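You operate a simulated robot arm through the tools that you are given. There is no shell and no other tool. Be economical: measure what you need, move in short steps, check, and stop when the job is done.

You are at the controls of a simulated two-armed robot. One attempt, no reset.

Task
Take the blue strap pad on the levelling deck top and put it away on the deck beside the packing fixture. Then take the red ballast block and put it on the medium shelf of the black rack. Then put the green bumper spring on the low deck top. Then open the charging box lid. The order counts. Set down upright: red ballast block, green bumper spring.

Only the result counts: the job must be done as asked and must still hold three seconds after the hand-in. Knocking over, shifting, dropping, spilling or breaking anything else fails it. A push-on lid holds only when it is set on centred and level and pressed home; a screw cap is set on level and turned clockwise until tight.

Robot
Two 7-joint arms with two-finger parallel grippers on one trunk, on a base that drives. Base frame: it is fixed to the floor where the robot stands at the start and does not move with it; the origin is under the middle of the robot, x ahead of it, y to its left, z up. Units: mm, degrees, N and s.
The left shoulder is at the start at [50, 168, 1032], the right one opposite. With the tool pointing down near the work surface each hand reaches from about 100 to 520 mm from the robot's upright axis, wherever it stands, measured 20 degrees to its own side. Places, roughly: blue strap pad (9x5x4 cm) [700, 100, 800]; charging box lid [-7500, 8300, 900]; deck beside the packing fixture [-9100, 3100, 800]; green bumper spring [-1750, 2750, 750]; low deck top [400, 2500, 400]; medium shelf of the black rack [-1800, -1200, 600]; red ballast block (10x5x10 cm) [500, 2300, 400]. Payload 1.57 kg a hand.
The TCP of each hand is the grasp point between the finger pads, 30 mm short of the fingertips. In the tool frame z runs along the fingers and y along their closing line. The gripper opens to 80 mm. The fingers are 17 mm wide and 12 mm thick; the gripper's body (40 by 82 mm) begins 80 mm behind the TCP.
Orientation is that of the tool frame in the base frame, as a unit quaternion [w, x, y, z]. With the fingers straight down and closing along the base's y, the tool's x points along the base's -x, its y along +y and its z along -z.

Tools
- The arms move only by the tool apply_moves. It takes "left_rows", "right_rows" or both (then of equal length, played together; a hand with none holds still); each is one flat list of numbers, 7 for each row, row after row: the turn, a rotation vector about the tool's x, y, z in degrees, then the shift along the tool's x, y, z in cm, then the gripper command, from -1 (fully open) to 1 (shut), values between in proportion. In form: [rx, ry, rz, x, y, z, fingers, rx, ry, rz, x, y, z, fingers, ...]. A call has 1 to 8 rows; each row is the pose to reach, as a shift and turn from the pose commanded when the call began, along the tool's axes at that moment. Rows are played at 5 a second. More than 50 mm and 8.6 degrees between two rows, or a gripper value outside its range, and nothing of the call is played. Where a pose cannot be reached the arm comes as near as it can. A force on the tool above 40 N (or 10 N above the force at the start of the call, whichever is more), or a blocked arm, ends the call early, and 0.2 s more pass. The fingers move at their own pace (about 45 mm/s each) and stop on an object; they squeeze with about 24 N. The grip force told is the motor's: it shows also when the fingers shut on nothing. Time passes only in rows, and 0.2 s behind the last, so rows that repeat a pose let the fingers close. The reply holds the time, the measured pose of the TCP, the force on the tool along the base axes, the opening and the grip force, in the units named above and with some noise, with the torque about the TCP (base axes, N m) and any sound that the robot's microphone picked up, and new pictures: "pictures" is both (left out), scene, wrist or none (wrist: the cameras of the hands that moved).
- Cameras (640 x 400 px; columns grow to the right, rows downward): "scene" is now at [135.1, 10.3, 1267.6]; the picture's right is [0.06, -1.00, 0.00], its down [-0.39, -0.02, -0.92] and it looks along [0.92, 0.06, -0.39] (base axes); focal length 273 px, centre (320, 200). "left" rides on the left gripper at [72, 7, -122] in its tool frame; the picture's right is [-0.09, 1.00, 0.00], its down [-0.84, -0.08, -0.54] and it looks along [-0.54, -0.05, 0.84] (tool axes); focal length 238 px, centre (320, 200). "right" rides on the right gripper at [72, -7, -122] in its tool frame; the picture's right is [0.09, 1.00, 0.00], its down [-0.84, 0.08, -0.54] and it looks along [-0.54, 0.05, 0.84] (tool axes); focal length 238 px, centre (320, 200). There is no depth. A picture from a camera that has moved, and an enlarged one, comes with that camera's place and axes in the base frame and with its lens. The place of the scene camera against the robot may be out by one fixed shift of up to 12 mm in any direction.
- slide_trunk(by): slides the trunk up (or, below 0, down) by that many mm; the arms and the scene camera ride with it, the base frame stays. It gives what a move gives, with no picture.
- base_move(legs): drives the robot by 1 to 6 legs, each [ahead, left, turn to the left] in mm, mm and degrees, along the robot's own axes; the way and the turn of a leg run together, so that a leg with both is an arc; at most 1500 mm and 180 degrees a leg. The arms and the cameras ride along, it lands a little off, and it stops where it bumps. It gives what a move gives, and a new picture of the scene camera.
- aim_head(pan, tilt): turns the head with the scene camera to pan (to the left, within 80 degrees either way) and tilt (down, from -29 to 69), counted from straight ahead of the robot. It gives what a move gives, and a new picture of the scene camera.
- zoom(camera, box): a new picture of the part [left, top, right, bottom] of that camera's present view, enlarged. It takes no simulated time.
- close_job(): hands the job in; it is judged then, once.

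Work in short steps. Places have to be worked out from the pictures, the camera data and where the tool is seen: move nearer, look again, correct. Check each grasp and each placing, and mend what went wrong. You have 165 turns and 260 pictures in all, those below and enlarged ones among them. Open the grippers and draw the arms clear of the work before you hand the job in, unless the task says otherwise; then end with one line.

The tools are called after "Call:" as name(argument=value, ...) on one line, values as JSON. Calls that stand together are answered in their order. apply_moves: Moves the arms, as the interface text tells. Its arguments: {"type":"object","properties":{"left_rows":{"type":"array","items":{"type":"number"}},"right_rows":{"type":"array","items":{"type":"number"}},"pictures":{"type":"string","enum":["both","scene","wrist","none"]}},"required":[]} The other tools are called the same way: slide_trunk (by) slides the trunk up or down; base_move (legs) drives the base; aim_head (pan, tilt) turns the head that bears the scene camera; zoom (camera, box) takes an enlarged picture of a part of a camera's view; close_job () hands the job in.

At the start:

```text
t: 0.0
left_ee_pos: [483.5, 299.2, 1015.9]
left_orientation: [0.0, -0.001, 1.0, 0.0]
left_contact_force: [0.3, -0.1, 0.3]
left_torque: [0.01, -0.02, -0.01]
left_opening: 80.0
left_gripper_force: 0.0
right_ee_pos: [388.6, -132.3, 1092.0]
right_orientation: [0.001, 0.0, 1.0, 0.0]
right_contact_force: [0.6, -0.1, 0.0]
right_torque: [0.02, 0.03, 0.01]
right_opening: 80.4
right_gripper_force: 0.1
trunk travel left (down, up): [-200.0, 243.0]
robot x, y, heading: [-0.7, -1.9, 0.0]
head pan, tilt: [3.6, 23.0]
```

scene: 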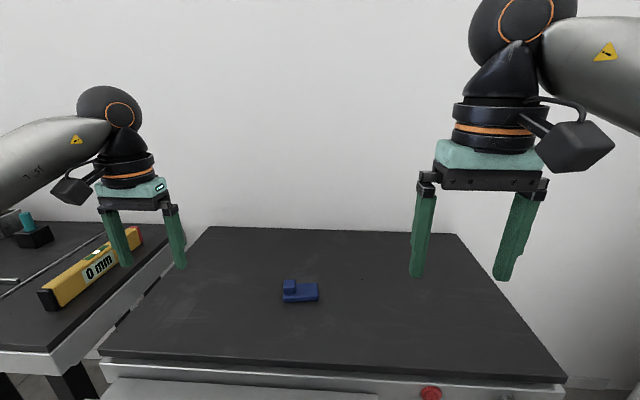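
right: 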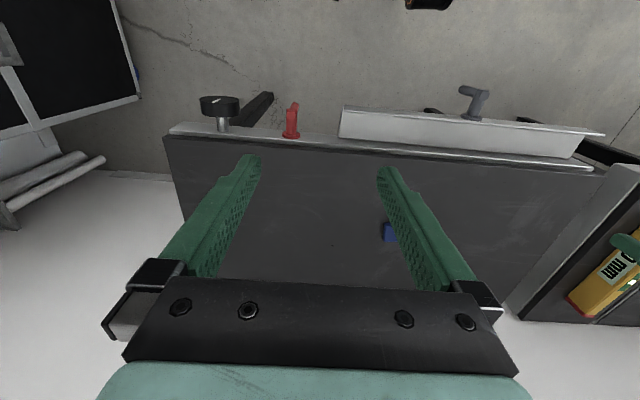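
left: 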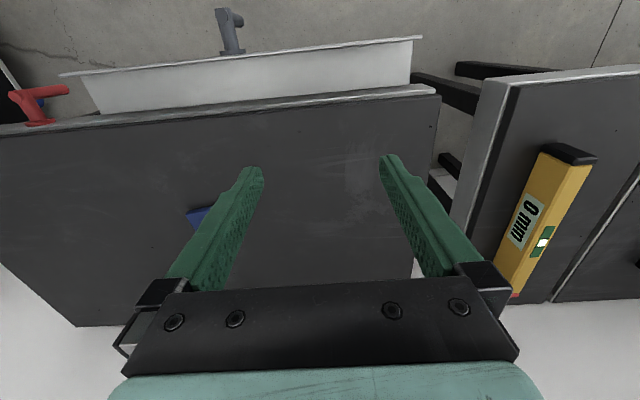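

The pad lies about [650, 92, ~800]. I look closer at it first.

Call:
zoom(camera="scene", box=[240, 250, 360, 325])

Call:
aim_head(pan=70, tilt=25)

```text
5.33 times, centred on (300, 288) of scene
camera zoom: at [135.1, 10.3, 1267.6], right [0.06, -1.0, 0.0], down [-0.39, -0.02, -0.92], along [0.92, 0.06, -0.39], focal length 1457 px, centre (427, -267)
```

zoom: 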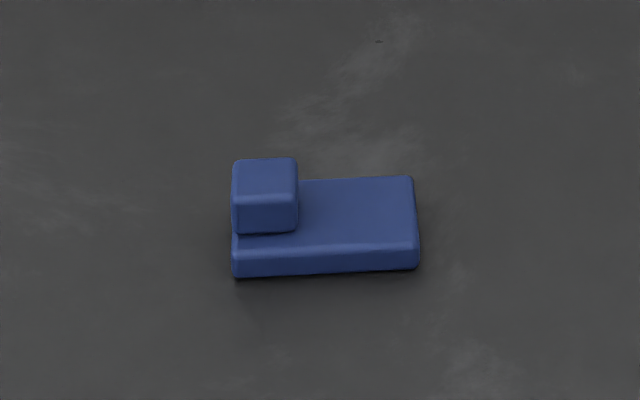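

```text
t: 1.4
left_ee_pos: [484.6, 299.2, 1015.0]
left_orientation: [0.0, -0.001, 1.0, 0.0]
left_contact_force: [0.2, 0.0, -0.7]
left_torque: [0.0, -0.02, 0.01]
left_opening: 80.0
left_gripper_force: 0.0
right_ee_pos: [389.4, -132.2, 1092.0]
right_orientation: [0.0, 0.0, 1.0, 0.0]
right_contact_force: [0.2, 0.2, 0.0]
right_torque: [0.0, -0.03, -0.02]
right_opening: 80.0
right_gripper_force: 0.1
trunk travel left (down, up): [-200.0, 243.0]
robot x, y, heading: [-0.1, 2.8, -0.3]
head pan, tilt: [70.0, 25.0]
camera scene: at [74.3, 91.1, 1264.3], right [0.94, -0.34, 0.0], down [-0.14, -0.4, -0.91], along [0.31, 0.85, -0.42], focal length 273 px, centre (320, 200)
```

scene: 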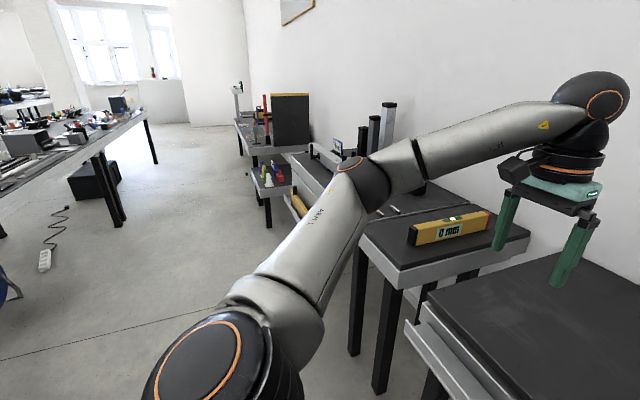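

I aim ahead and creep 70 mm forward; the deck front fittings stick out to x≈370.

Call:
base_move(legs=[[70, 0, 0]])

Call:
aim_head(pan=5, tilt=45)

```text
t: 2.4
left_ee_pos: [554.5, 298.2, 1015.8]
left_orientation: [0.0, 0.0, 1.0, 0.0]
left_contact_force: [1.2, -0.2, -0.1]
left_torque: [0.01, -0.01, 0.03]
left_opening: 80.0
left_gripper_force: 0.1
right_ee_pos: [459.3, -132.4, 1091.5]
right_orientation: [-0.002, 0.0, 1.0, 0.0]
right_contact_force: [0.6, -0.5, 0.6]
right_torque: [-0.03, 0.02, 0.01]
right_opening: 80.0
right_gripper_force: 0.0
trunk travel left (down, up): [-200.0, 243.0]
robot x, y, heading: [70.6, -0.5, -0.1]
head pan, tilt: [70.0, 25.0]
camera scene: at [144.3, 91.0, 1264.3], right [0.94, -0.34, 0.0], down [-0.15, -0.4, -0.91], along [0.31, 0.85, -0.42], focal length 273 px, centre (320, 200)
```

scene: 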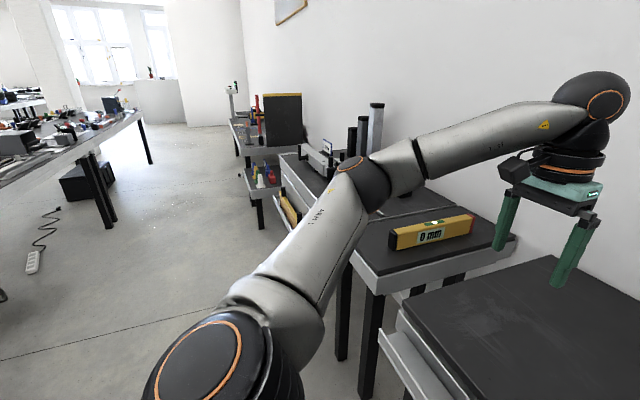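

```text
t: 3.7
left_ee_pos: [553.9, 298.3, 1016.5]
left_orientation: [0.0, -0.001, 1.0, 0.001]
left_contact_force: [0.3, 0.1, -0.3]
left_torque: [0.0, 0.03, 0.03]
left_opening: 79.9
left_gripper_force: 0.1
right_ee_pos: [457.6, -131.5, 1092.5]
right_orientation: [0.0, 0.0, 1.0, 0.0]
right_contact_force: [-0.2, -0.2, 0.1]
right_torque: [0.01, 0.0, 0.03]
right_opening: 79.9
right_gripper_force: 0.0
trunk travel left (down, up): [-200.0, 243.0]
robot x, y, heading: [71.1, -1.2, -0.1]
head pan, tilt: [5.0, 45.0]
camera scene: at [193.1, 11.5, 1233.8], right [0.09, -1.0, 0.0], down [-0.7, -0.06, -0.71], along [0.7, 0.06, -0.71], focal length 273 px, centre (320, 200)
```

scene: 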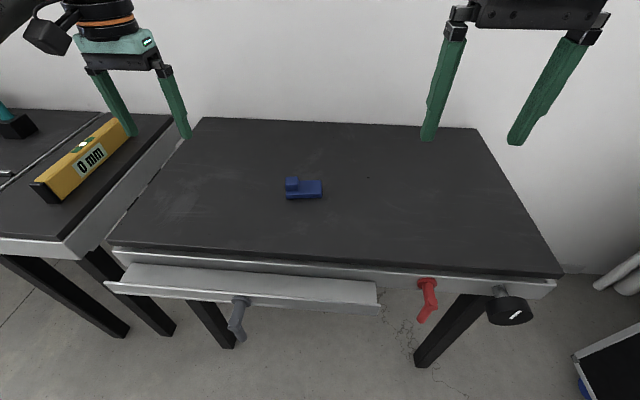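

Pad ~[640, 88]. I turn the left hand so it closes along x (about 83°, the pad is ~7° skewed) while moving above it.

Call:
apply_moves(left_rows=[0, 0, 8, -1, -2.7, 1, -1, 0, 0, 16, -2, -5.4, 2, -1, 0, 0, 24, -3, -8, 3, -1, 0, 0, 32, -4, -10.6, 4, -1, 0, 0, 40, -5, -13.2, 5, -1, 0, 0, 48, -6, -15.8, 6, -1, 0, 0, 56, -7, -18.4, 7, -1, 0, 0, 64, -8.5, -21, 8, -1], pictures="none")

Call:
apply_moves(left_rows=[0, 0, 7, 0, 0, 0, -1, 0, 0, 14, 0, 0, 0, -1, 0, 0, 19, 0, 0, 0, -1], pictures="both")

```text
t: 5.5
left_ee_pos: [485.7, 149.9, 997.1]
left_orientation: [0.003, 0.501, 0.865, 0.002]
left_contact_force: [0.1, 0.6, 1.2]
left_torque: [0.03, 0.03, 0.01]
left_opening: 80.0
left_gripper_force: 0.0
left hand out of reach, approached as far as the arm can: row 5, 6, 7, 8
right_ee_pos: [457.5, -133.2, 1092.6]
right_orientation: [0.0, 0.0, 1.0, 0.001]
right_contact_force: [0.2, 0.1, 0.2]
right_torque: [0.01, 0.01, 0.02]
right_opening: 79.9
right_gripper_force: 0.0
trunk travel left (down, up): [-200.0, 243.0]
robot x, y, heading: [71.0, 0.4, -0.1]
head pan, tilt: [5.0, 45.0]
```

```text
t: 6.3
left_ee_pos: [417.0, 109.1, 987.0]
left_orientation: [0.004, 0.636, 0.772, 0.003]
left_contact_force: [-0.5, -0.2, -0.1]
left_torque: [0.0, 0.0, 0.01]
left_opening: 80.0
left_gripper_force: 0.0
left hand out of reach, approached as far as the arm can: row 1, 2, 3
right_ee_pos: [457.1, -131.9, 1092.9]
right_orientation: [0.0, 0.0, 1.0, 0.0]
right_contact_force: [-0.3, 0.4, 0.1]
right_torque: [0.0, 0.0, 0.01]
right_opening: 80.5
right_gripper_force: 0.0
trunk travel left (down, up): [-200.0, 243.0]
robot x, y, heading: [68.7, 1.2, -0.1]
head pan, tilt: [5.0, 45.0]
camera scene: at [193.1, 11.4, 1233.8], right [0.09, -1.0, 0.0], down [-0.7, -0.06, -0.71], along [0.7, 0.06, -0.71], focal length 273 px, centre (320, 200)
camera left: at [407.4, 182.0, 1109.7], right [0.99, 0.1, 0.01], down [0.08, -0.84, 0.54], along [0.06, -0.54, -0.84], focal length 238 px, centre (320, 200)
```

scene: 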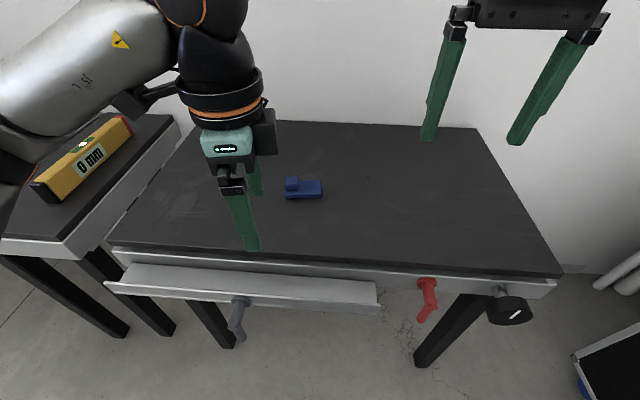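
left: 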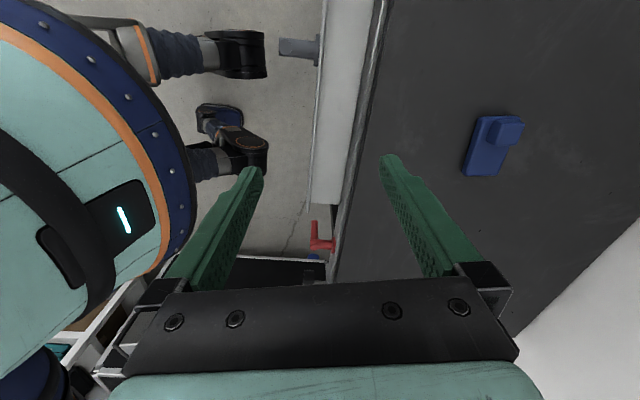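

The target was just too far ahead; I drive 95 mm further, staying short of the tray, then see where the hand settles.

Call:
base_move(legs=[[95, 0, 0]])

Call:
apply_moves(left_rows=[0, 0, 0, 0, 0, 0, -1], pictures="wrist")

```text
t: 7.5
left_ee_pos: [512.2, 110.0, 987.6]
left_orientation: [0.003, 0.634, 0.773, 0.003]
left_contact_force: [0.4, -0.2, 0.2]
left_torque: [0.01, 0.02, -0.01]
left_opening: 80.1
left_gripper_force: 0.0
right_ee_pos: [553.0, -132.0, 1091.5]
right_orientation: [0.0, 0.0, 1.0, 0.0]
right_contact_force: [0.3, 0.6, 0.2]
right_torque: [-0.02, 0.0, 0.01]
right_opening: 80.0
right_gripper_force: 0.1
trunk travel left (down, up): [-200.0, 243.0]
robot x, y, heading: [162.7, -3.7, -0.2]
head pan, tilt: [5.0, 45.0]
camera scene: at [289.1, 11.5, 1233.7], right [0.09, -1.0, 0.0], down [-0.7, -0.06, -0.71], along [0.7, 0.06, -0.71], focal length 273 px, centre (320, 200)
```

scene: 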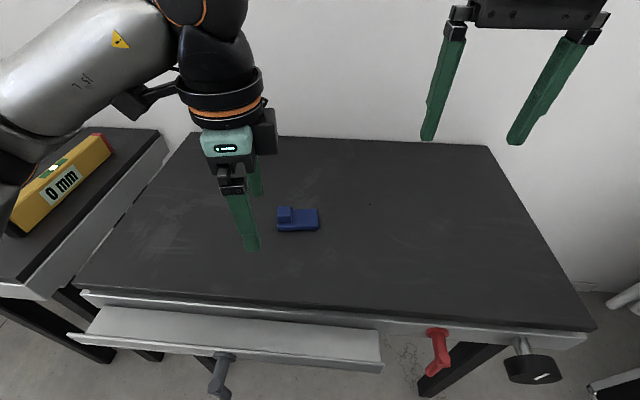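

```text
t: 7.9
left_ee_pos: [512.7, 112.3, 987.4]
left_orientation: [0.004, 0.634, 0.773, 0.003]
left_contact_force: [-0.4, -0.3, -0.2]
left_torque: [-0.03, 0.01, 0.0]
left_opening: 79.9
left_gripper_force: 0.0
right_ee_pos: [553.3, -131.7, 1093.0]
right_orientation: [0.0, 0.001, 1.0, -0.001]
right_contact_force: [0.0, 0.1, -1.1]
right_torque: [0.0, -0.02, 0.0]
right_opening: 80.1
right_gripper_force: 0.1
trunk travel left (down, up): [-200.0, 243.0]
robot x, y, heading: [166.5, -0.9, 0.2]
head pan, tilt: [5.0, 45.0]
camera left: at [503.0, 182.3, 1109.7], right [0.99, 0.1, 0.01], down [0.08, -0.84, 0.54], along [0.07, -0.54, -0.84], focal length 238 px, centre (320, 200)
```

left: 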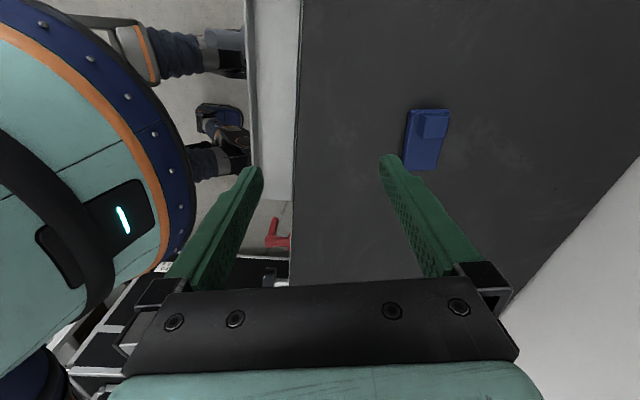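

The pad is at about [653, 90], top ~810. I move above it, lowering to 880.

Call:
apply_moves(left_rows=[0, 0, 0, -1.2, 3.3, 2.5, -1, 0, 0, 0, -2.4, 6.6, 5, -1, 0, 0, 0, -3.6, 9.9, 7.5, -1, 0, 0, 0, -4.9, 13.3, 10.7, -1, 0, 0, 0, -4.9, 13.3, 10.7, -1])

```text
t: 9.1
left_ee_pos: [523.1, 96.1, 948.2]
left_orientation: [0.004, 0.633, 0.774, 0.004]
left_contact_force: [0.5, 1.0, -0.7]
left_torque: [0.0, 0.02, 0.01]
left_opening: 80.3
left_gripper_force: 0.1
left hand out of reach, approached as far as the arm can: row 1, 2, 3, 4, 5
right_ee_pos: [553.1, -131.5, 1093.2]
right_orientation: [-0.001, -0.001, 1.0, 0.001]
right_contact_force: [0.0, -0.8, 0.0]
right_torque: [-0.01, -0.02, 0.0]
right_opening: 80.3
right_gripper_force: 0.1
trunk travel left (down, up): [-200.0, 243.0]
robot x, y, heading: [165.2, -0.6, -0.1]
head pan, tilt: [5.0, 45.0]
camera scene: at [288.6, 11.4, 1233.8], right [0.09, -1.0, 0.0], down [-0.7, -0.06, -0.71], along [0.7, 0.06, -0.71], focal length 273 px, centre (320, 200)
camera left: at [513.2, 168.3, 1071.3], right [0.99, 0.11, 0.01], down [0.08, -0.84, 0.54], along [0.07, -0.54, -0.84], focal length 238 px, centre (320, 200)
```

scene: 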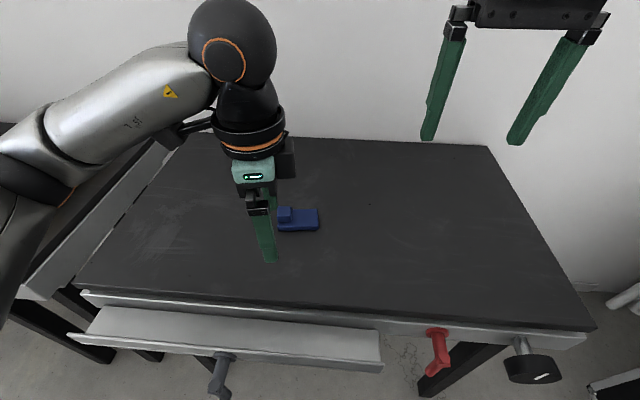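
left: 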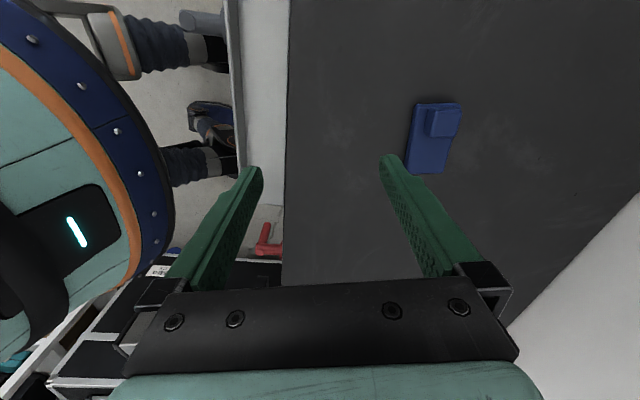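

This wrist yaw limits the reach. I try the opposite yaw (camera toward the right side), turning back through natural.

Call:
apply_moves(left_rows=[0, 0, -8, 0, 0, -0.5, -1, 0, 0, -16, 0, 0, -1, -1, 0, 0, -24, 0, 0, -1.5, -1, 0, 0, -32, 0, 0, -2, -1, 0, 0, -40, 0, 0, -2, -1, 0, 0, -48, 0, 0, -2, -1, 0, 0, -56, 0, 0, -2, -1, 0, 0, -64, 0, 0, -2, -1], pictures="none")

Call:
apply_moves(left_rows=[0, 0, -8, 0, 0, 0, -1, 0, 0, -16, 0, 0, 0, -1, 0, 0, -24, 0, 0, 0, -1, 0, 0, -32, 0, 0, 0, -1, 0, 0, -40, 0, 0, 0, -1, 0, 0, -48, 0, 0, 0, -1, 0, 0, -56, 0, 0, 0, -1, 0, 0, -64, 0, 0, 0, -1], pictures="none")

Call:
apply_moves(left_rows=[0, 0, -8, 0, 0, 0, -1, 0, 0, -16, 0, 0, 0, -1, 0, 0, -24, 0, 0, 0, -1, 0, 0, -32, 0, 0, 0, -1, 0, 0, -40, 0, 0, 0, -1, 0, 0, -48, 0, 0, 0, -1], pictures="both")

```text
t: 10.9
left_ee_pos: [523.9, 101.1, 976.4]
left_orientation: [0.005, 0.128, 0.992, 0.001]
left_contact_force: [0.2, 0.3, 0.5]
left_torque: [0.03, 0.04, 0.0]
left_opening: 80.0
left_gripper_force: 0.1
right_ee_pos: [554.0, -130.8, 1093.4]
right_orientation: [0.0, 0.0, 1.0, 0.0]
right_contact_force: [0.4, 0.6, 0.4]
right_torque: [-0.01, 0.02, 0.01]
right_opening: 80.1
right_gripper_force: 0.1
trunk travel left (down, up): [-200.0, 243.0]
robot x, y, heading: [162.8, 5.6, 0.2]
head pan, tilt: [5.0, 45.0]
```

```text
t: 12.7
left_ee_pos: [523.8, 98.8, 975.3]
left_orientation: [0.004, -0.416, 0.909, -0.003]
left_contact_force: [0.0, -0.3, 0.6]
left_torque: [0.0, -0.02, -0.02]
left_opening: 80.1
left_gripper_force: 0.0
right_ee_pos: [553.2, -133.5, 1093.3]
right_orientation: [0.0, 0.001, 1.0, 0.0]
right_contact_force: [-0.2, -0.2, 0.3]
right_torque: [-0.01, -0.01, -0.01]
right_opening: 79.9
right_gripper_force: 0.0
trunk travel left (down, up): [-200.0, 243.0]
robot x, y, heading: [163.8, -4.1, -0.1]
head pan, tilt: [5.0, 45.0]
```

```text
t: 14.1
left_ee_pos: [523.7, 99.3, 976.5]
left_orientation: [-0.003, 0.751, -0.66, 0.005]
left_contact_force: [-0.2, -0.2, 1.7]
left_torque: [-0.03, -0.01, 0.01]
left_opening: 80.0
left_gripper_force: 0.0
right_ee_pos: [553.6, -131.9, 1091.9]
right_orientation: [0.0, 0.0, 1.0, 0.0]
right_contact_force: [0.4, 0.1, 0.0]
right_torque: [0.0, 0.01, 0.0]
right_opening: 79.8
right_gripper_force: 0.0
trunk travel left (down, up): [-200.0, 243.0]
robot x, y, heading: [168.6, 0.5, 0.2]
head pan, tilt: [5.0, 45.0]
camera scene: at [288.6, 11.5, 1233.8], right [0.09, -1.0, 0.0], down [-0.7, -0.06, -0.71], along [0.7, 0.06, -0.71], focal length 273 px, centre (320, 200)
camera left: at [524.0, 27.6, 1099.0], right [-1.0, -0.04, -0.01], down [-0.04, 0.84, 0.54], along [-0.01, 0.54, -0.84], focal length 238 px, centre (320, 200)
```

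scene: 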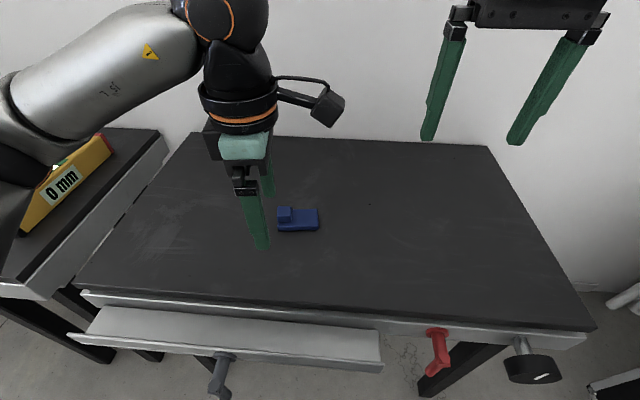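
left: 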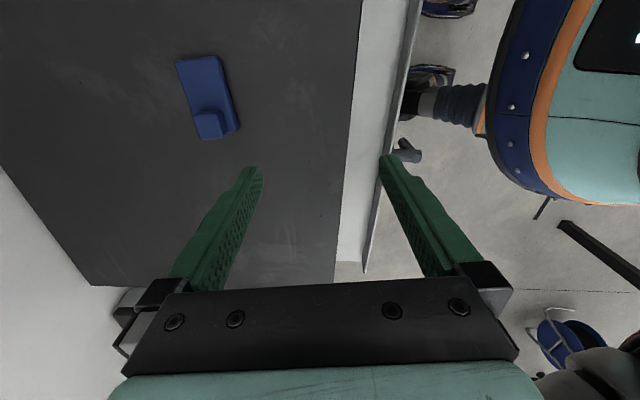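

Pad confirmed near [655, 86]. I move over it in this yaw.

Call:
apply_moves(left_rows=[0, 0, 0, 0.8, -3.2, 2, -1, 0, 0, 0, 1.5, -6.4, 4, -1, 0, 0, 0, 2.3, -9.6, 6, -1, 0, 0, 0, 3, -12.8, 9, -1, 0, 0, 0, 3, -12.8, 9, -1])

```text
t: 15.3
left_ee_pos: [653.9, 86.1, 886.6]
left_orientation: [-0.003, 0.75, -0.661, 0.005]
left_contact_force: [0.6, -0.3, -0.7]
left_torque: [0.02, 0.05, -0.03]
left_opening: 79.7
left_gripper_force: 0.1
right_ee_pos: [553.5, -131.7, 1092.1]
right_orientation: [0.0, -0.001, 1.0, 0.0]
right_contact_force: [0.1, 0.2, 0.2]
right_torque: [-0.04, 0.01, 0.02]
right_opening: 79.9
right_gripper_force: 0.0
trunk travel left (down, up): [-200.0, 243.0]
robot x, y, heading: [164.2, -1.0, -0.0]
head pan, tilt: [5.0, 45.0]
camera scene: at [288.6, 11.5, 1233.8], right [0.09, -1.0, 0.0], down [-0.7, -0.06, -0.71], along [0.7, 0.06, -0.71], focal length 273 px, centre (320, 200)
camera left: at [655.4, 13.8, 1008.7], right [-1.0, -0.03, -0.01], down [-0.03, 0.84, 0.54], along [-0.01, 0.54, -0.84], focal length 238 px, centre (320, 200)
```

scene: 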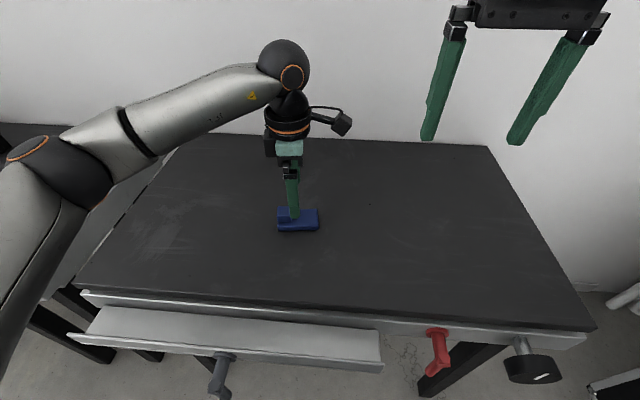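
left: 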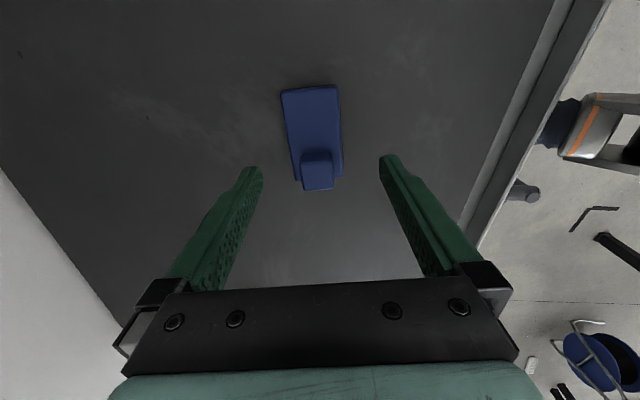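

Well centred; I shift slightly and descend to TCP 825, then look.

Call:
apply_moves(left_rows=[0, 0, 0, 0.4, -0.2, 2, -1, 0, 0, 0, 0.6, -0.3, 4, -1, 0, 0, 0, 0.6, -0.3, 6.1, -1, 0, 0, 0, 0.6, -0.3, 6.1, -1])

Call:
zoom(camera="scene", box=[240, 170, 360, 245])

```text
t: 16.3
left_ee_pos: [659.3, 80.9, 824.5]
left_orientation: [-0.003, 0.749, -0.662, 0.004]
left_contact_force: [0.2, 0.3, -0.5]
left_torque: [0.01, 0.0, -0.02]
left_opening: 80.4
left_gripper_force: 0.1
right_ee_pos: [554.5, -130.4, 1093.4]
right_orientation: [0.0, -0.001, 1.0, 0.0]
right_contact_force: [0.1, -0.1, -0.1]
right_torque: [-0.03, 0.03, 0.04]
right_opening: 80.0
right_gripper_force: 0.1
trunk travel left (down, up): [-200.0, 243.0]
robot x, y, heading: [164.4, 1.0, -0.1]
head pan, tilt: [5.0, 45.0]
camera scene: at [288.6, 11.5, 1233.8], right [0.09, -1.0, 0.0], down [-0.7, -0.06, -0.71], along [0.7, 0.06, -0.71], focal length 273 px, centre (320, 200)
camera left: at [659.0, 9.5, 947.1], right [-1.0, -0.03, -0.01], down [-0.03, 0.84, 0.54], along [-0.01, 0.54, -0.84], focal length 238 px, centre (320, 200)
```

scene: 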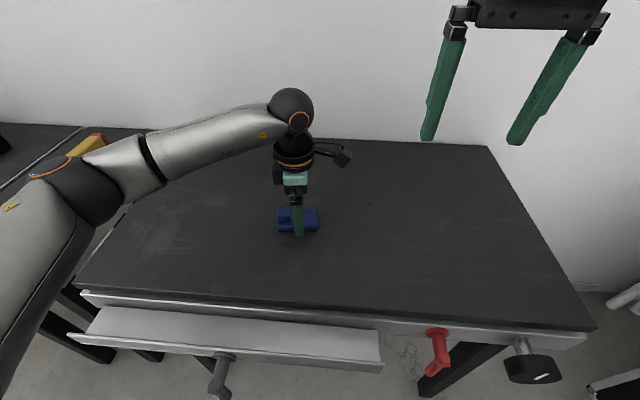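
left: 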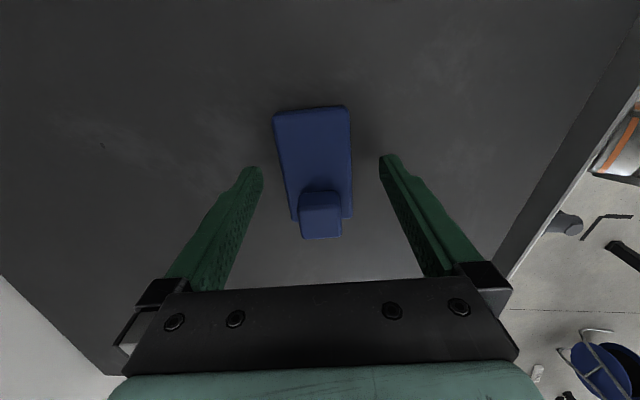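

```text
5.33 times, centred on (300, 208) of scene
camera zoom: at [288.6, 11.5, 1233.8], right [0.09, -1.0, 0.0], down [-0.7, -0.06, -0.71], along [0.7, 0.06, -0.71], focal length 1457 px, centre (427, 160)
```

zoom: 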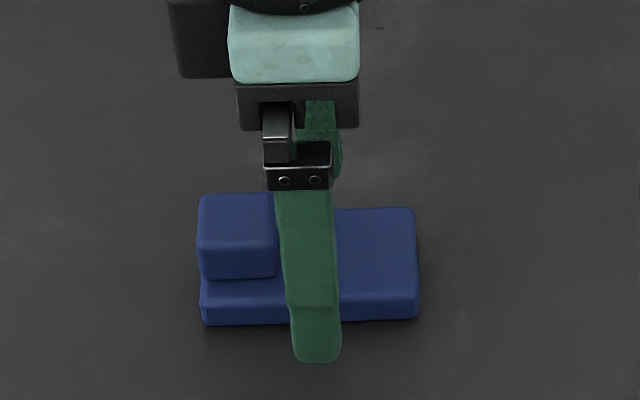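

Straddling properly. I lower another 8 mm in small steps and close.

Call:
apply_moves(left_rows=[0, 0, 0, 0, 0, 0.3, -1, 0, 0, 0, 0, 0, 0.6, -1, 0, 0, 0, 0, 0, 0.8, -1], pictures="none")

Call:
zoom(camera="scene", box=[240, 170, 360, 245])

```text
t: 17.1
left_ee_pos: [658.0, 81.0, 818.8]
left_orientation: [-0.003, 0.75, -0.661, 0.005]
left_contact_force: [-0.7, 0.6, 0.2]
left_torque: [0.03, 0.0, 0.02]
left_opening: 79.9
left_gripper_force: 0.0
right_ee_pos: [553.1, -131.4, 1093.7]
right_orientation: [0.0, 0.0, 1.0, 0.0]
right_contact_force: [-0.8, 0.7, -0.2]
right_torque: [-0.01, 0.02, 0.01]
right_opening: 80.0
right_gripper_force: 0.1
trunk travel left (down, up): [-200.0, 243.0]
robot x, y, heading: [165.9, 0.5, -0.1]
head pan, tilt: [5.0, 45.0]
```

```text
5.33 times, centred on (300, 208) of scene
camera zoom: at [288.6, 11.5, 1233.8], right [0.09, -1.0, 0.0], down [-0.7, -0.06, -0.71], along [0.7, 0.06, -0.71], focal length 1457 px, centre (427, 160)
```

zoom: 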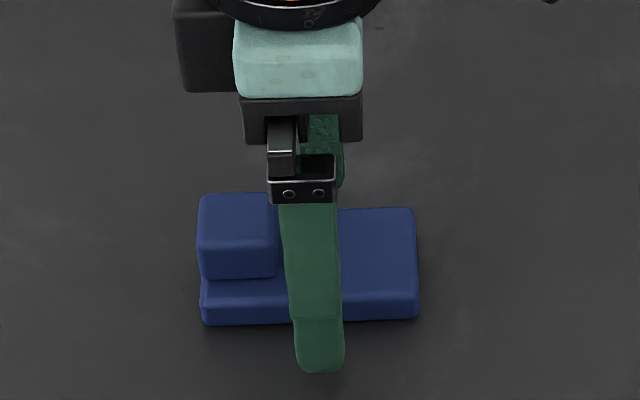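

Call:
apply_moves(left_rows=[0, 0, 0, 0, 0, 0.3, -1, 0, 0, 0, 0, 0, 0.6, -1, 0, 0, 0, 0, 0, 0.6, -1], pictures="none")

Call:
zoom(camera="left", box=[160, 80, 480, 280])

```text
t: 17.9
left_ee_pos: [658.5, 80.8, 814.0]
left_orientation: [-0.004, 0.75, -0.661, 0.005]
left_contact_force: [-0.3, -0.2, -1.3]
left_torque: [-0.02, 0.02, -0.04]
left_opening: 79.9
left_gripper_force: 0.1
right_ee_pos: [553.9, -130.6, 1092.3]
right_orientation: [0.0, 0.001, 1.0, 0.0]
right_contact_force: [-0.7, 0.3, 0.8]
right_torque: [-0.02, 0.0, 0.0]
right_opening: 80.0
right_gripper_force: 0.0
trunk travel left (down, up): [-200.0, 243.0]
robot x, y, heading: [163.8, 1.1, 0.2]
head pan, tilt: [5.0, 45.0]
```

```text
2.00 times, centred on (320, 180) of left
camera zoom: at [660.0, 9.1, 936.1], right [-1.0, -0.03, -0.01], down [-0.03, 0.84, 0.54], along [-0.01, 0.54, -0.84], focal length 477 px, centre (320, 240)
```

zoom: 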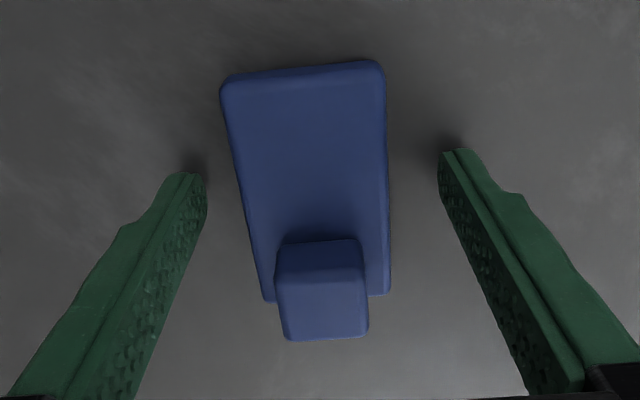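

Tips are just above the table, straddling the slab's middle. Closing.

Call:
apply_moves(left_rows=[0, 0, 0, 0, 0, 0, 1, 0, 0, 0, 0, 0, 0, 1, 0, 0, 0, 0, 0, 0, 1, 0, 0, 0, 0, 0, 0, 1, 0, 0, 0, 0, 0, 0, 1], pictures="none")

Call:
apply_moves(left_rows=[0, 0, 0, 0, 0, -3, 1, 0, 0, 0, 0, 0, -7, 1, 0, 0, 0, 0, 0, -10, 1], pictures="both")

```text
t: 19.1
left_ee_pos: [659.8, 81.4, 814.5]
left_orientation: [-0.004, 0.75, -0.662, 0.004]
left_contact_force: [0.7, -0.5, -0.3]
left_torque: [0.04, -0.05, 0.02]
left_opening: 48.9
left_gripper_force: 24.1
right_ee_pos: [554.2, -132.0, 1092.2]
right_orientation: [0.0, 0.001, 1.0, 0.0]
right_contact_force: [0.1, -0.8, 0.2]
right_torque: [-0.04, -0.01, 0.0]
right_opening: 79.8
right_gripper_force: 0.0
trunk travel left (down, up): [-200.0, 243.0]
robot x, y, heading: [166.4, -2.3, 0.2]
head pan, tilt: [5.0, 45.0]
```

```text
t: 19.9
left_ee_pos: [657.1, 81.7, 911.6]
left_orientation: [-0.004, 0.75, -0.661, 0.004]
left_contact_force: [-0.6, -0.3, -0.5]
left_torque: [-0.02, 0.02, -0.02]
left_opening: 48.9
left_gripper_force: 23.7
right_ee_pos: [553.4, -132.3, 1092.9]
right_orientation: [0.0, 0.0, 1.0, 0.0]
right_contact_force: [0.2, -0.1, 0.1]
right_torque: [0.0, 0.01, -0.02]
right_opening: 79.9
right_gripper_force: 0.0
trunk travel left (down, up): [-200.0, 243.0]
robot x, y, heading: [165.0, 0.5, 0.1]
head pan, tilt: [5.0, 45.0]
camera scene: at [288.5, 11.4, 1233.7], right [0.09, -1.0, 0.0], down [-0.7, -0.06, -0.71], along [0.7, 0.06, -0.71], focal length 273 px, centre (320, 200)
camera left: at [658.6, 9.0, 1033.4], right [-1.0, -0.03, -0.01], down [-0.03, 0.84, 0.54], along [-0.01, 0.54, -0.84], focal length 238 px, centre (320, 200)
```

scene: 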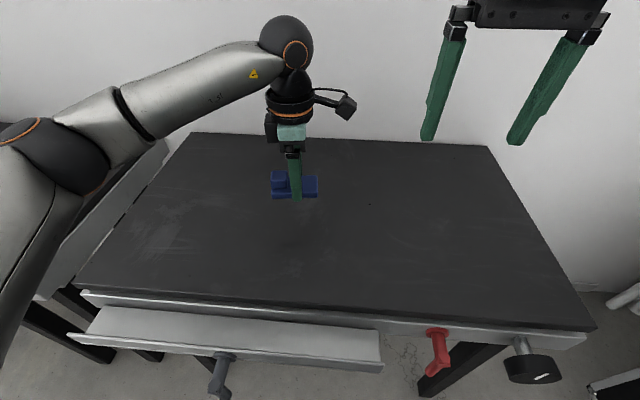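
left: 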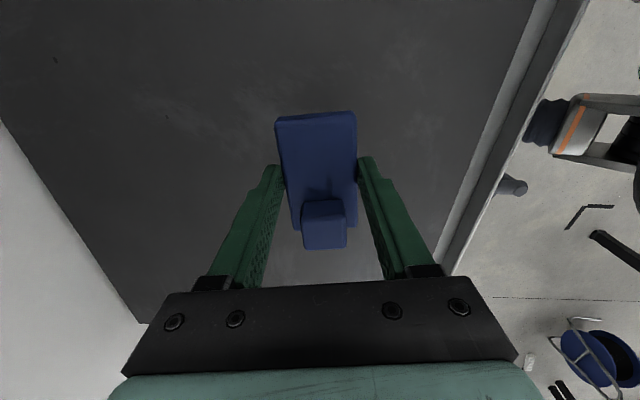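

Pad held (48.9 mm). I back away to clear the table and then survey.

Call:
base_move(legs=[[-365, 0, 0]])

Call:
apply_moves(left_rows=[0, 0, 0, -0.8, 3.5, -1, 1, 0, 0, 0, -1.6, 7, -2, 1, 0, 0, 0, -2.4, 10, -3, 1, 0, 0, 0, -3.2, 13, -4, 1], right_rows=[0, 0, 0, 1, 0, 0, -1, 0, 0, 0, 2, 0, 0, -1, 0, 0, 0, 3, 0, 0, -1, 0, 0, 0, 4, 0, 0, -1], pictures="none")

Call:
aim_head(pan=80, tilt=15)

Call:
aim_head(pan=-80, tilt=20)

```text
t: 22.1
left_ee_pos: [306.3, 82.1, 911.2]
left_orientation: [-0.004, 0.751, -0.661, 0.004]
left_contact_force: [-0.8, 0.2, -0.7]
left_torque: [0.02, -0.02, -0.01]
left_opening: 48.7
left_gripper_force: 23.9
right_ee_pos: [201.1, -130.8, 1092.7]
right_orientation: [0.0, -0.001, 1.0, 0.001]
right_contact_force: [-1.0, 0.8, 0.1]
right_torque: [-0.03, -0.02, 0.0]
right_opening: 79.9
right_gripper_force: 0.0
trunk travel left (down, up): [-200.0, 243.0]
robot x, y, heading: [-186.8, 2.3, 0.0]
head pan, tilt: [5.0, 45.0]
camera scene: at [-64.4, 11.5, 1233.8], right [0.09, -1.0, 0.0], down [-0.7, -0.06, -0.71], along [0.7, 0.06, -0.71], focal length 273 px, centre (320, 200)
```

scene: 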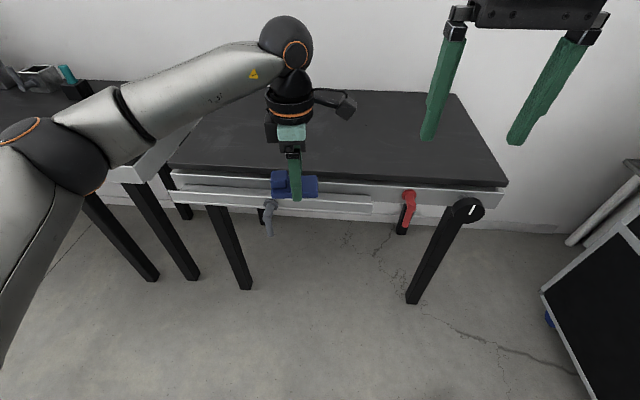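

```text
t: 23.1
left_ee_pos: [170.8, 97.0, 948.5]
left_orientation: [-0.004, 0.751, -0.66, 0.005]
left_contact_force: [0.2, 0.6, -1.0]
left_torque: [0.0, -0.03, 0.0]
left_opening: 48.9
left_gripper_force: 24.7
right_ee_pos: [159.8, -131.6, 1091.0]
right_orientation: [0.0, -0.001, 1.0, 0.0]
right_contact_force: [0.1, -0.2, -0.7]
right_torque: [0.0, 0.0, -0.02]
right_opening: 80.0
right_gripper_force: 0.1
trunk travel left (down, up): [-200.0, 243.0]
robot x, y, heading: [-184.9, 0.5, 0.1]
head pan, tilt: [5.0, 45.0]
```

```text
t: 24.6
left_ee_pos: [171.3, 95.3, 948.7]
left_orientation: [-0.003, 0.751, -0.66, 0.004]
left_contact_force: [0.9, 0.8, 0.3]
left_torque: [-0.01, 0.0, 0.01]
left_opening: 49.1
left_gripper_force: 24.1
right_ee_pos: [161.0, -130.7, 1093.1]
right_orientation: [0.0, 0.0, 1.0, 0.001]
right_contact_force: [-0.1, 0.1, -0.6]
right_torque: [-0.01, 0.02, 0.03]
right_opening: 80.0
right_gripper_force: 0.1
trunk travel left (down, up): [-200.0, 243.0]
robot x, y, heading: [-188.5, -0.7, 0.0]
head pan, tilt: [80.0, 15.0]
camera scene: at [-129.0, 96.3, 1280.5], right [0.98, -0.17, 0.0], down [-0.04, -0.26, -0.97], along [0.17, 0.95, -0.26], focal length 273 px, centre (320, 200)
```

scene: 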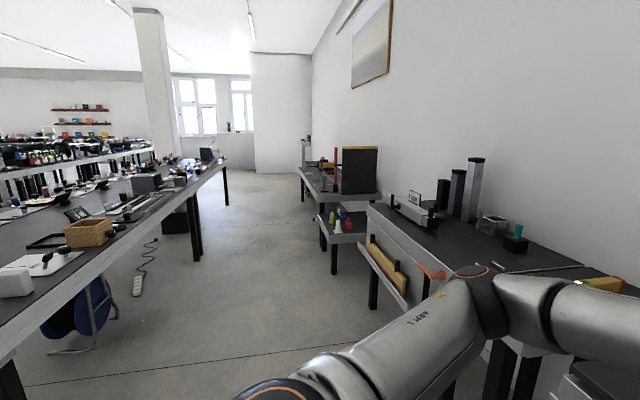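

```text
t: 27.1
left_ee_pos: [171.8, 96.9, 950.0]
left_orientation: [-0.003, 0.751, -0.661, 0.004]
left_contact_force: [-0.1, 0.5, 0.1]
left_torque: [-0.02, -0.02, 0.0]
left_opening: 48.9
left_gripper_force: 23.8
right_ee_pos: [162.3, -131.4, 1092.3]
right_orientation: [0.001, -0.001, 1.0, -0.001]
right_contact_force: [-0.3, 0.2, -0.2]
right_torque: [0.02, -0.01, 0.03]
right_opening: 80.0
right_gripper_force: 0.0
trunk travel left (down, up): [-200.0, 243.0]
robot x, y, heading: [-190.2, -2.7, 0.1]
head pan, tilt: [-80.0, 20.0]
camera scene: at [-128.8, -87.4, 1272.4], right [-0.98, -0.18, 0.0], down [-0.06, 0.34, -0.94], along [0.16, -0.93, -0.34], focal length 273 px, centre (320, 200)
```

scene: 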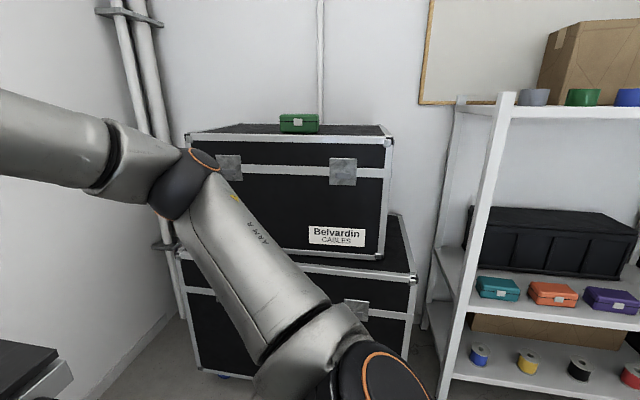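

I turn around to the right, in place, to see behind.

Call:
aim_head(pan=0, tilt=20)

Call:
base_move(legs=[[0, 0, -120]])

Call:
base_move(legs=[[0, 0, -60]])

```text
t: 28.6
left_ee_pos: [172.0, 96.0, 949.8]
left_orientation: [-0.003, 0.751, -0.66, 0.004]
left_contact_force: [-0.5, 0.0, -0.9]
left_torque: [0.02, 0.01, 0.0]
left_opening: 48.6
left_gripper_force: 24.3
right_ee_pos: [161.7, -130.6, 1093.9]
right_orientation: [0.0, -0.001, 1.0, 0.0]
right_contact_force: [-0.3, -0.1, -0.4]
right_torque: [-0.06, -0.04, -0.02]
right_opening: 80.1
right_gripper_force: 0.0
trunk travel left (down, up): [-200.0, 243.0]
robot x, y, heading: [-188.7, 1.8, 0.1]
head pan, tilt: [0.0, 20.0]
camera scene: at [-52.0, 4.3, 1272.4], right [0.0, -1.0, 0.0], down [-0.34, 0.0, -0.94], along [0.94, 0.0, -0.34], focal length 273 px, centre (320, 200)
```

scene: 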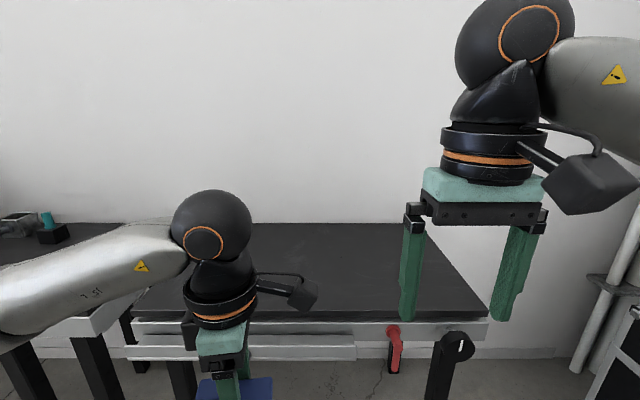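

```text
t: 34.0
left_ee_pos: [-288.3, -358.7, 948.8]
left_orientation: [-0.002, 0.204, 0.979, -0.004]
left_contact_force: [0.8, -0.1, -0.5]
left_torque: [-0.01, 0.01, 0.03]
left_opening: 48.7
left_gripper_force: 23.9
right_ee_pos: [-478.4, -231.7, 1092.4]
right_orientation: [0.0, 0.869, 0.495, 0.0]
right_contact_force: [0.3, -0.6, 0.6]
right_torque: [0.01, -0.02, 0.03]
right_opening: 79.9
right_gripper_force: 0.0
trunk travel left (down, up): [-200.0, 243.0]
robot x, y, heading: [-189.2, -1.4, -120.5]
head pan, tilt: [0.0, 20.0]
camera scene: at [-253.1, -110.3, 1272.4], right [-0.86, 0.51, 0.0], down [0.17, 0.29, -0.94], along [-0.48, -0.81, -0.34], focal length 273 px, centre (320, 200)
```

scene: 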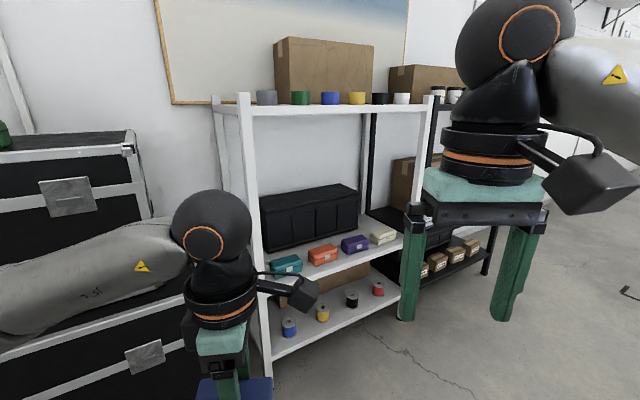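

```text
t: 37.0
left_ee_pos: [-546.5, -98.1, 949.2]
left_orientation: [-0.004, 0.659, 0.752, -0.004]
left_contact_force: [-0.1, -0.9, -0.8]
left_torque: [-0.01, 0.02, -0.05]
left_opening: 48.7
left_gripper_force: 24.0
right_ee_pos: [-537.4, 128.9, 1091.9]
right_orientation: [0.0, 1.0, 0.002, 0.0]
right_contact_force: [-0.5, -0.4, -0.8]
right_torque: [-0.02, 0.0, 0.0]
right_opening: 80.2
right_gripper_force: 0.0
trunk travel left (down, up): [-200.0, 243.0]
robot x, y, heading: [-182.4, 5.0, -179.5]
head pan, tilt: [0.0, 20.0]
camera scene: at [-318.3, 3.6, 1272.4], right [-0.01, 1.0, 0.0], down [0.34, 0.0, -0.94], along [-0.94, 0.0, -0.34], focal length 273 px, centre (320, 200)
```

scene: 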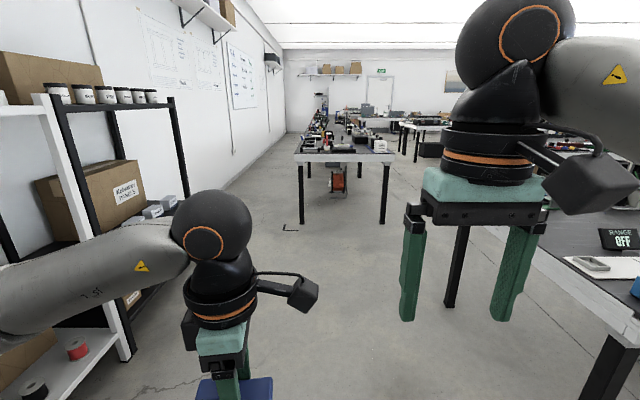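

Clear aisle. The bench to the right ends at about y≈900 and x≈-1770. I drive ahead 1500 and look.

Call:
base_move(legs=[[1500, 0, 0], [500, -300, 0]])

Call:
aim_head(pan=-45, tilt=12)

```text
t: 47.3
left_ee_pos: [-2518.9, 243.5, 949.3]
left_orientation: [-0.004, 0.673, 0.739, -0.003]
left_contact_force: [0.7, 0.8, -0.3]
left_torque: [-0.02, 0.01, -0.01]
left_opening: 48.8
left_gripper_force: 24.0
right_ee_pos: [-2500.7, 470.1, 1093.5]
right_orientation: [0.0, 1.0, -0.016, 0.0]
right_contact_force: [0.4, 0.5, 0.3]
right_torque: [0.02, 0.0, -0.01]
right_opening: 80.1
right_gripper_force: 0.0
trunk travel left (down, up): [-200.0, 243.0]
robot x, y, heading: [-2160.5, 327.1, 177.9]
head pan, tilt: [0.0, 20.0]
camera scene: at [-2287.2, 336.1, 1272.4], right [0.03, 1.0, 0.0], down [0.34, -0.01, -0.94], along [-0.94, 0.03, -0.34], focal length 273 px, centre (320, 200)
```

scene: 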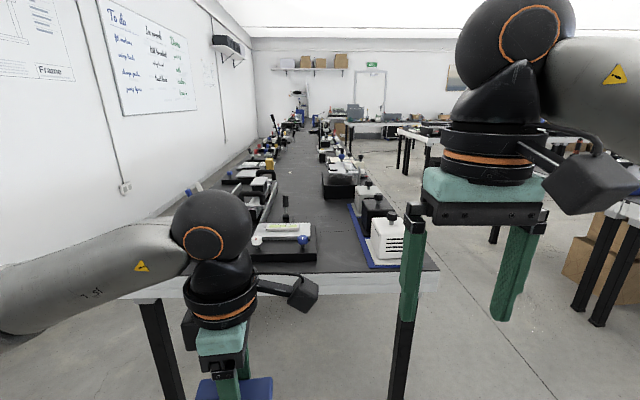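

```text
t: 48.4
left_ee_pos: [-2520.3, 242.7, 948.5]
left_orientation: [-0.004, 0.674, 0.739, -0.003]
left_contact_force: [0.5, 0.2, -0.6]
left_torque: [0.03, 0.0, 0.0]
left_opening: 48.7
left_gripper_force: 24.1
right_ee_pos: [-2500.4, 468.9, 1091.9]
right_orientation: [0.001, 1.0, -0.016, -0.001]
right_contact_force: [-0.1, 0.2, -0.7]
right_torque: [0.0, 0.0, -0.01]
right_opening: 80.0
right_gripper_force: 0.1
trunk travel left (down, up): [-200.0, 243.0]
robot x, y, heading: [-2157.4, 325.0, 178.0]
head pan, tilt: [-45.0, 12.0]
camera scene: at [-2257.7, 400.9, 1285.4], right [0.73, 0.68, 0.0], down [0.14, -0.15, -0.98], along [-0.67, 0.71, -0.21], focal length 273 px, centre (320, 200)
```

scene: 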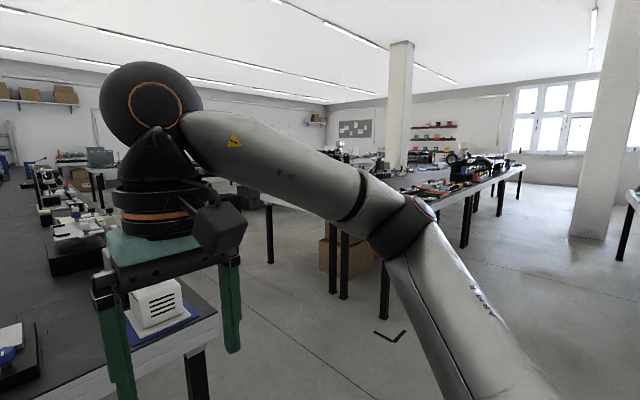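

The aisle between the central row (y<750) and the next bench block (y>1950) leads west. I shift to y≈1340 and look down it.

Call:
base_move(legs=[[150, -1010, 2]])

Call:
aim_head(pan=0, tilt=12)

```text
t: 53.6
left_ee_pos: [-2654.6, 1223.1, 950.2]
left_orientation: [-0.003, 0.66, 0.752, -0.003]
left_contact_force: [-1.0, -0.5, -0.1]
left_torque: [0.05, 0.04, -0.01]
left_opening: 48.6
left_gripper_force: 23.8
right_ee_pos: [-2644.0, 1448.0, 1092.2]
right_orientation: [0.0, 1.0, 0.003, 0.0]
right_contact_force: [1.1, 0.2, -0.5]
right_torque: [0.02, 0.01, -0.01]
right_opening: 79.8
right_gripper_force: 0.1
trunk travel left (down, up): [-200.0, 243.0]
robot x, y, heading: [-2295.8, 1319.7, -179.8]
head pan, tilt: [-45.0, 12.0]
camera scene: at [-2398.5, 1389.0, 1285.4], right [0.7, 0.71, 0.0], down [0.15, -0.15, -0.98], along [-0.69, 0.69, -0.21], focal length 273 px, centre (320, 200)
```

scene: 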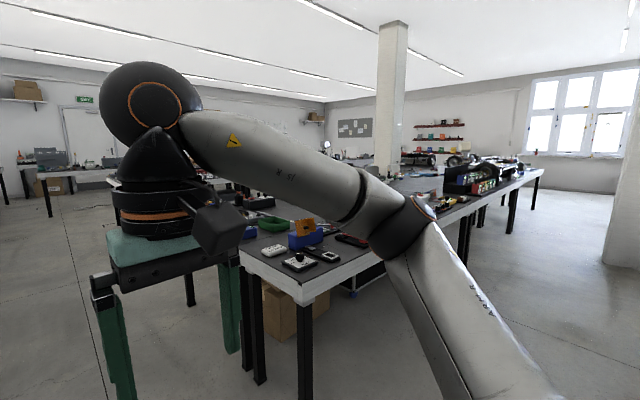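

```text
t: 54.7
left_ee_pos: [-2652.8, 1220.8, 948.3]
left_orientation: [-0.004, 0.659, 0.752, -0.004]
left_contact_force: [-0.1, 0.2, 0.2]
left_torque: [-0.03, 0.05, 0.0]
left_opening: 48.5
left_gripper_force: 24.3
right_ee_pos: [-2643.3, 1447.7, 1093.3]
right_orientation: [0.0, 1.0, 0.003, 0.0]
right_contact_force: [-0.6, 0.5, 0.6]
right_torque: [-0.03, -0.05, 0.0]
right_opening: 80.1
right_gripper_force: 0.1
trunk travel left (down, up): [-200.0, 243.0]
robot x, y, heading: [-2292.8, 1317.8, -179.7]
head pan, tilt: [0.0, 12.0]
camera scene: at [-2425.5, 1322.8, 1285.5], right [0.0, 1.0, 0.0], down [0.21, 0.0, -0.98], along [-0.98, 0.0, -0.21], focal length 273 px, centre (320, 200)
```

scene: 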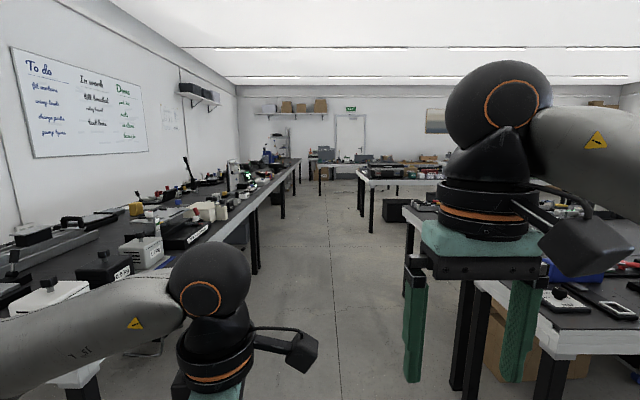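

The corridor runs clear. I drive 3 m down it.

Call:
base_move(legs=[[1500, -30, 0], [1500, 0, 0]])

```text
refused: leg 1 is longer than a leg can be; nothing moved
```

Call:
base_move(legs=[[1490, -30, 0], [1500, 0, 0]])

```text
t: 69.0
left_ee_pos: [-5612.0, 1234.2, 949.3]
left_orientation: [-0.004, 0.648, 0.762, -0.004]
left_contact_force: [0.0, 1.0, 0.0]
left_torque: [-0.02, 0.03, -0.01]
left_opening: 48.9
left_gripper_force: 23.9
right_ee_pos: [-5609.5, 1461.1, 1092.3]
right_orientation: [0.001, 1.0, 0.018, 0.0]
right_contact_force: [0.0, 0.8, 0.0]
right_torque: [0.02, -0.03, -0.02]
right_opening: 80.1
right_gripper_force: 0.1
trunk travel left (down, up): [-200.0, 243.0]
robot x, y, heading: [-5253.9, 1339.3, -177.9]
head pan, tilt: [0.0, 12.0]
camera scene: at [-5387.4, 1343.2, 1285.4], right [-0.04, 1.0, 0.0], down [0.21, 0.01, -0.98], along [-0.98, -0.04, -0.21], focal length 273 px, centre (320, 200)
```

scene: 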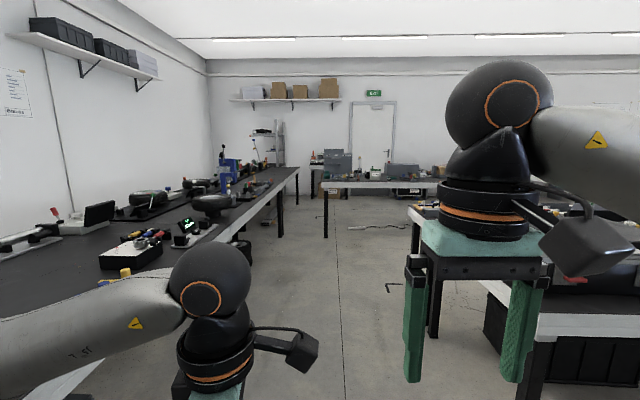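

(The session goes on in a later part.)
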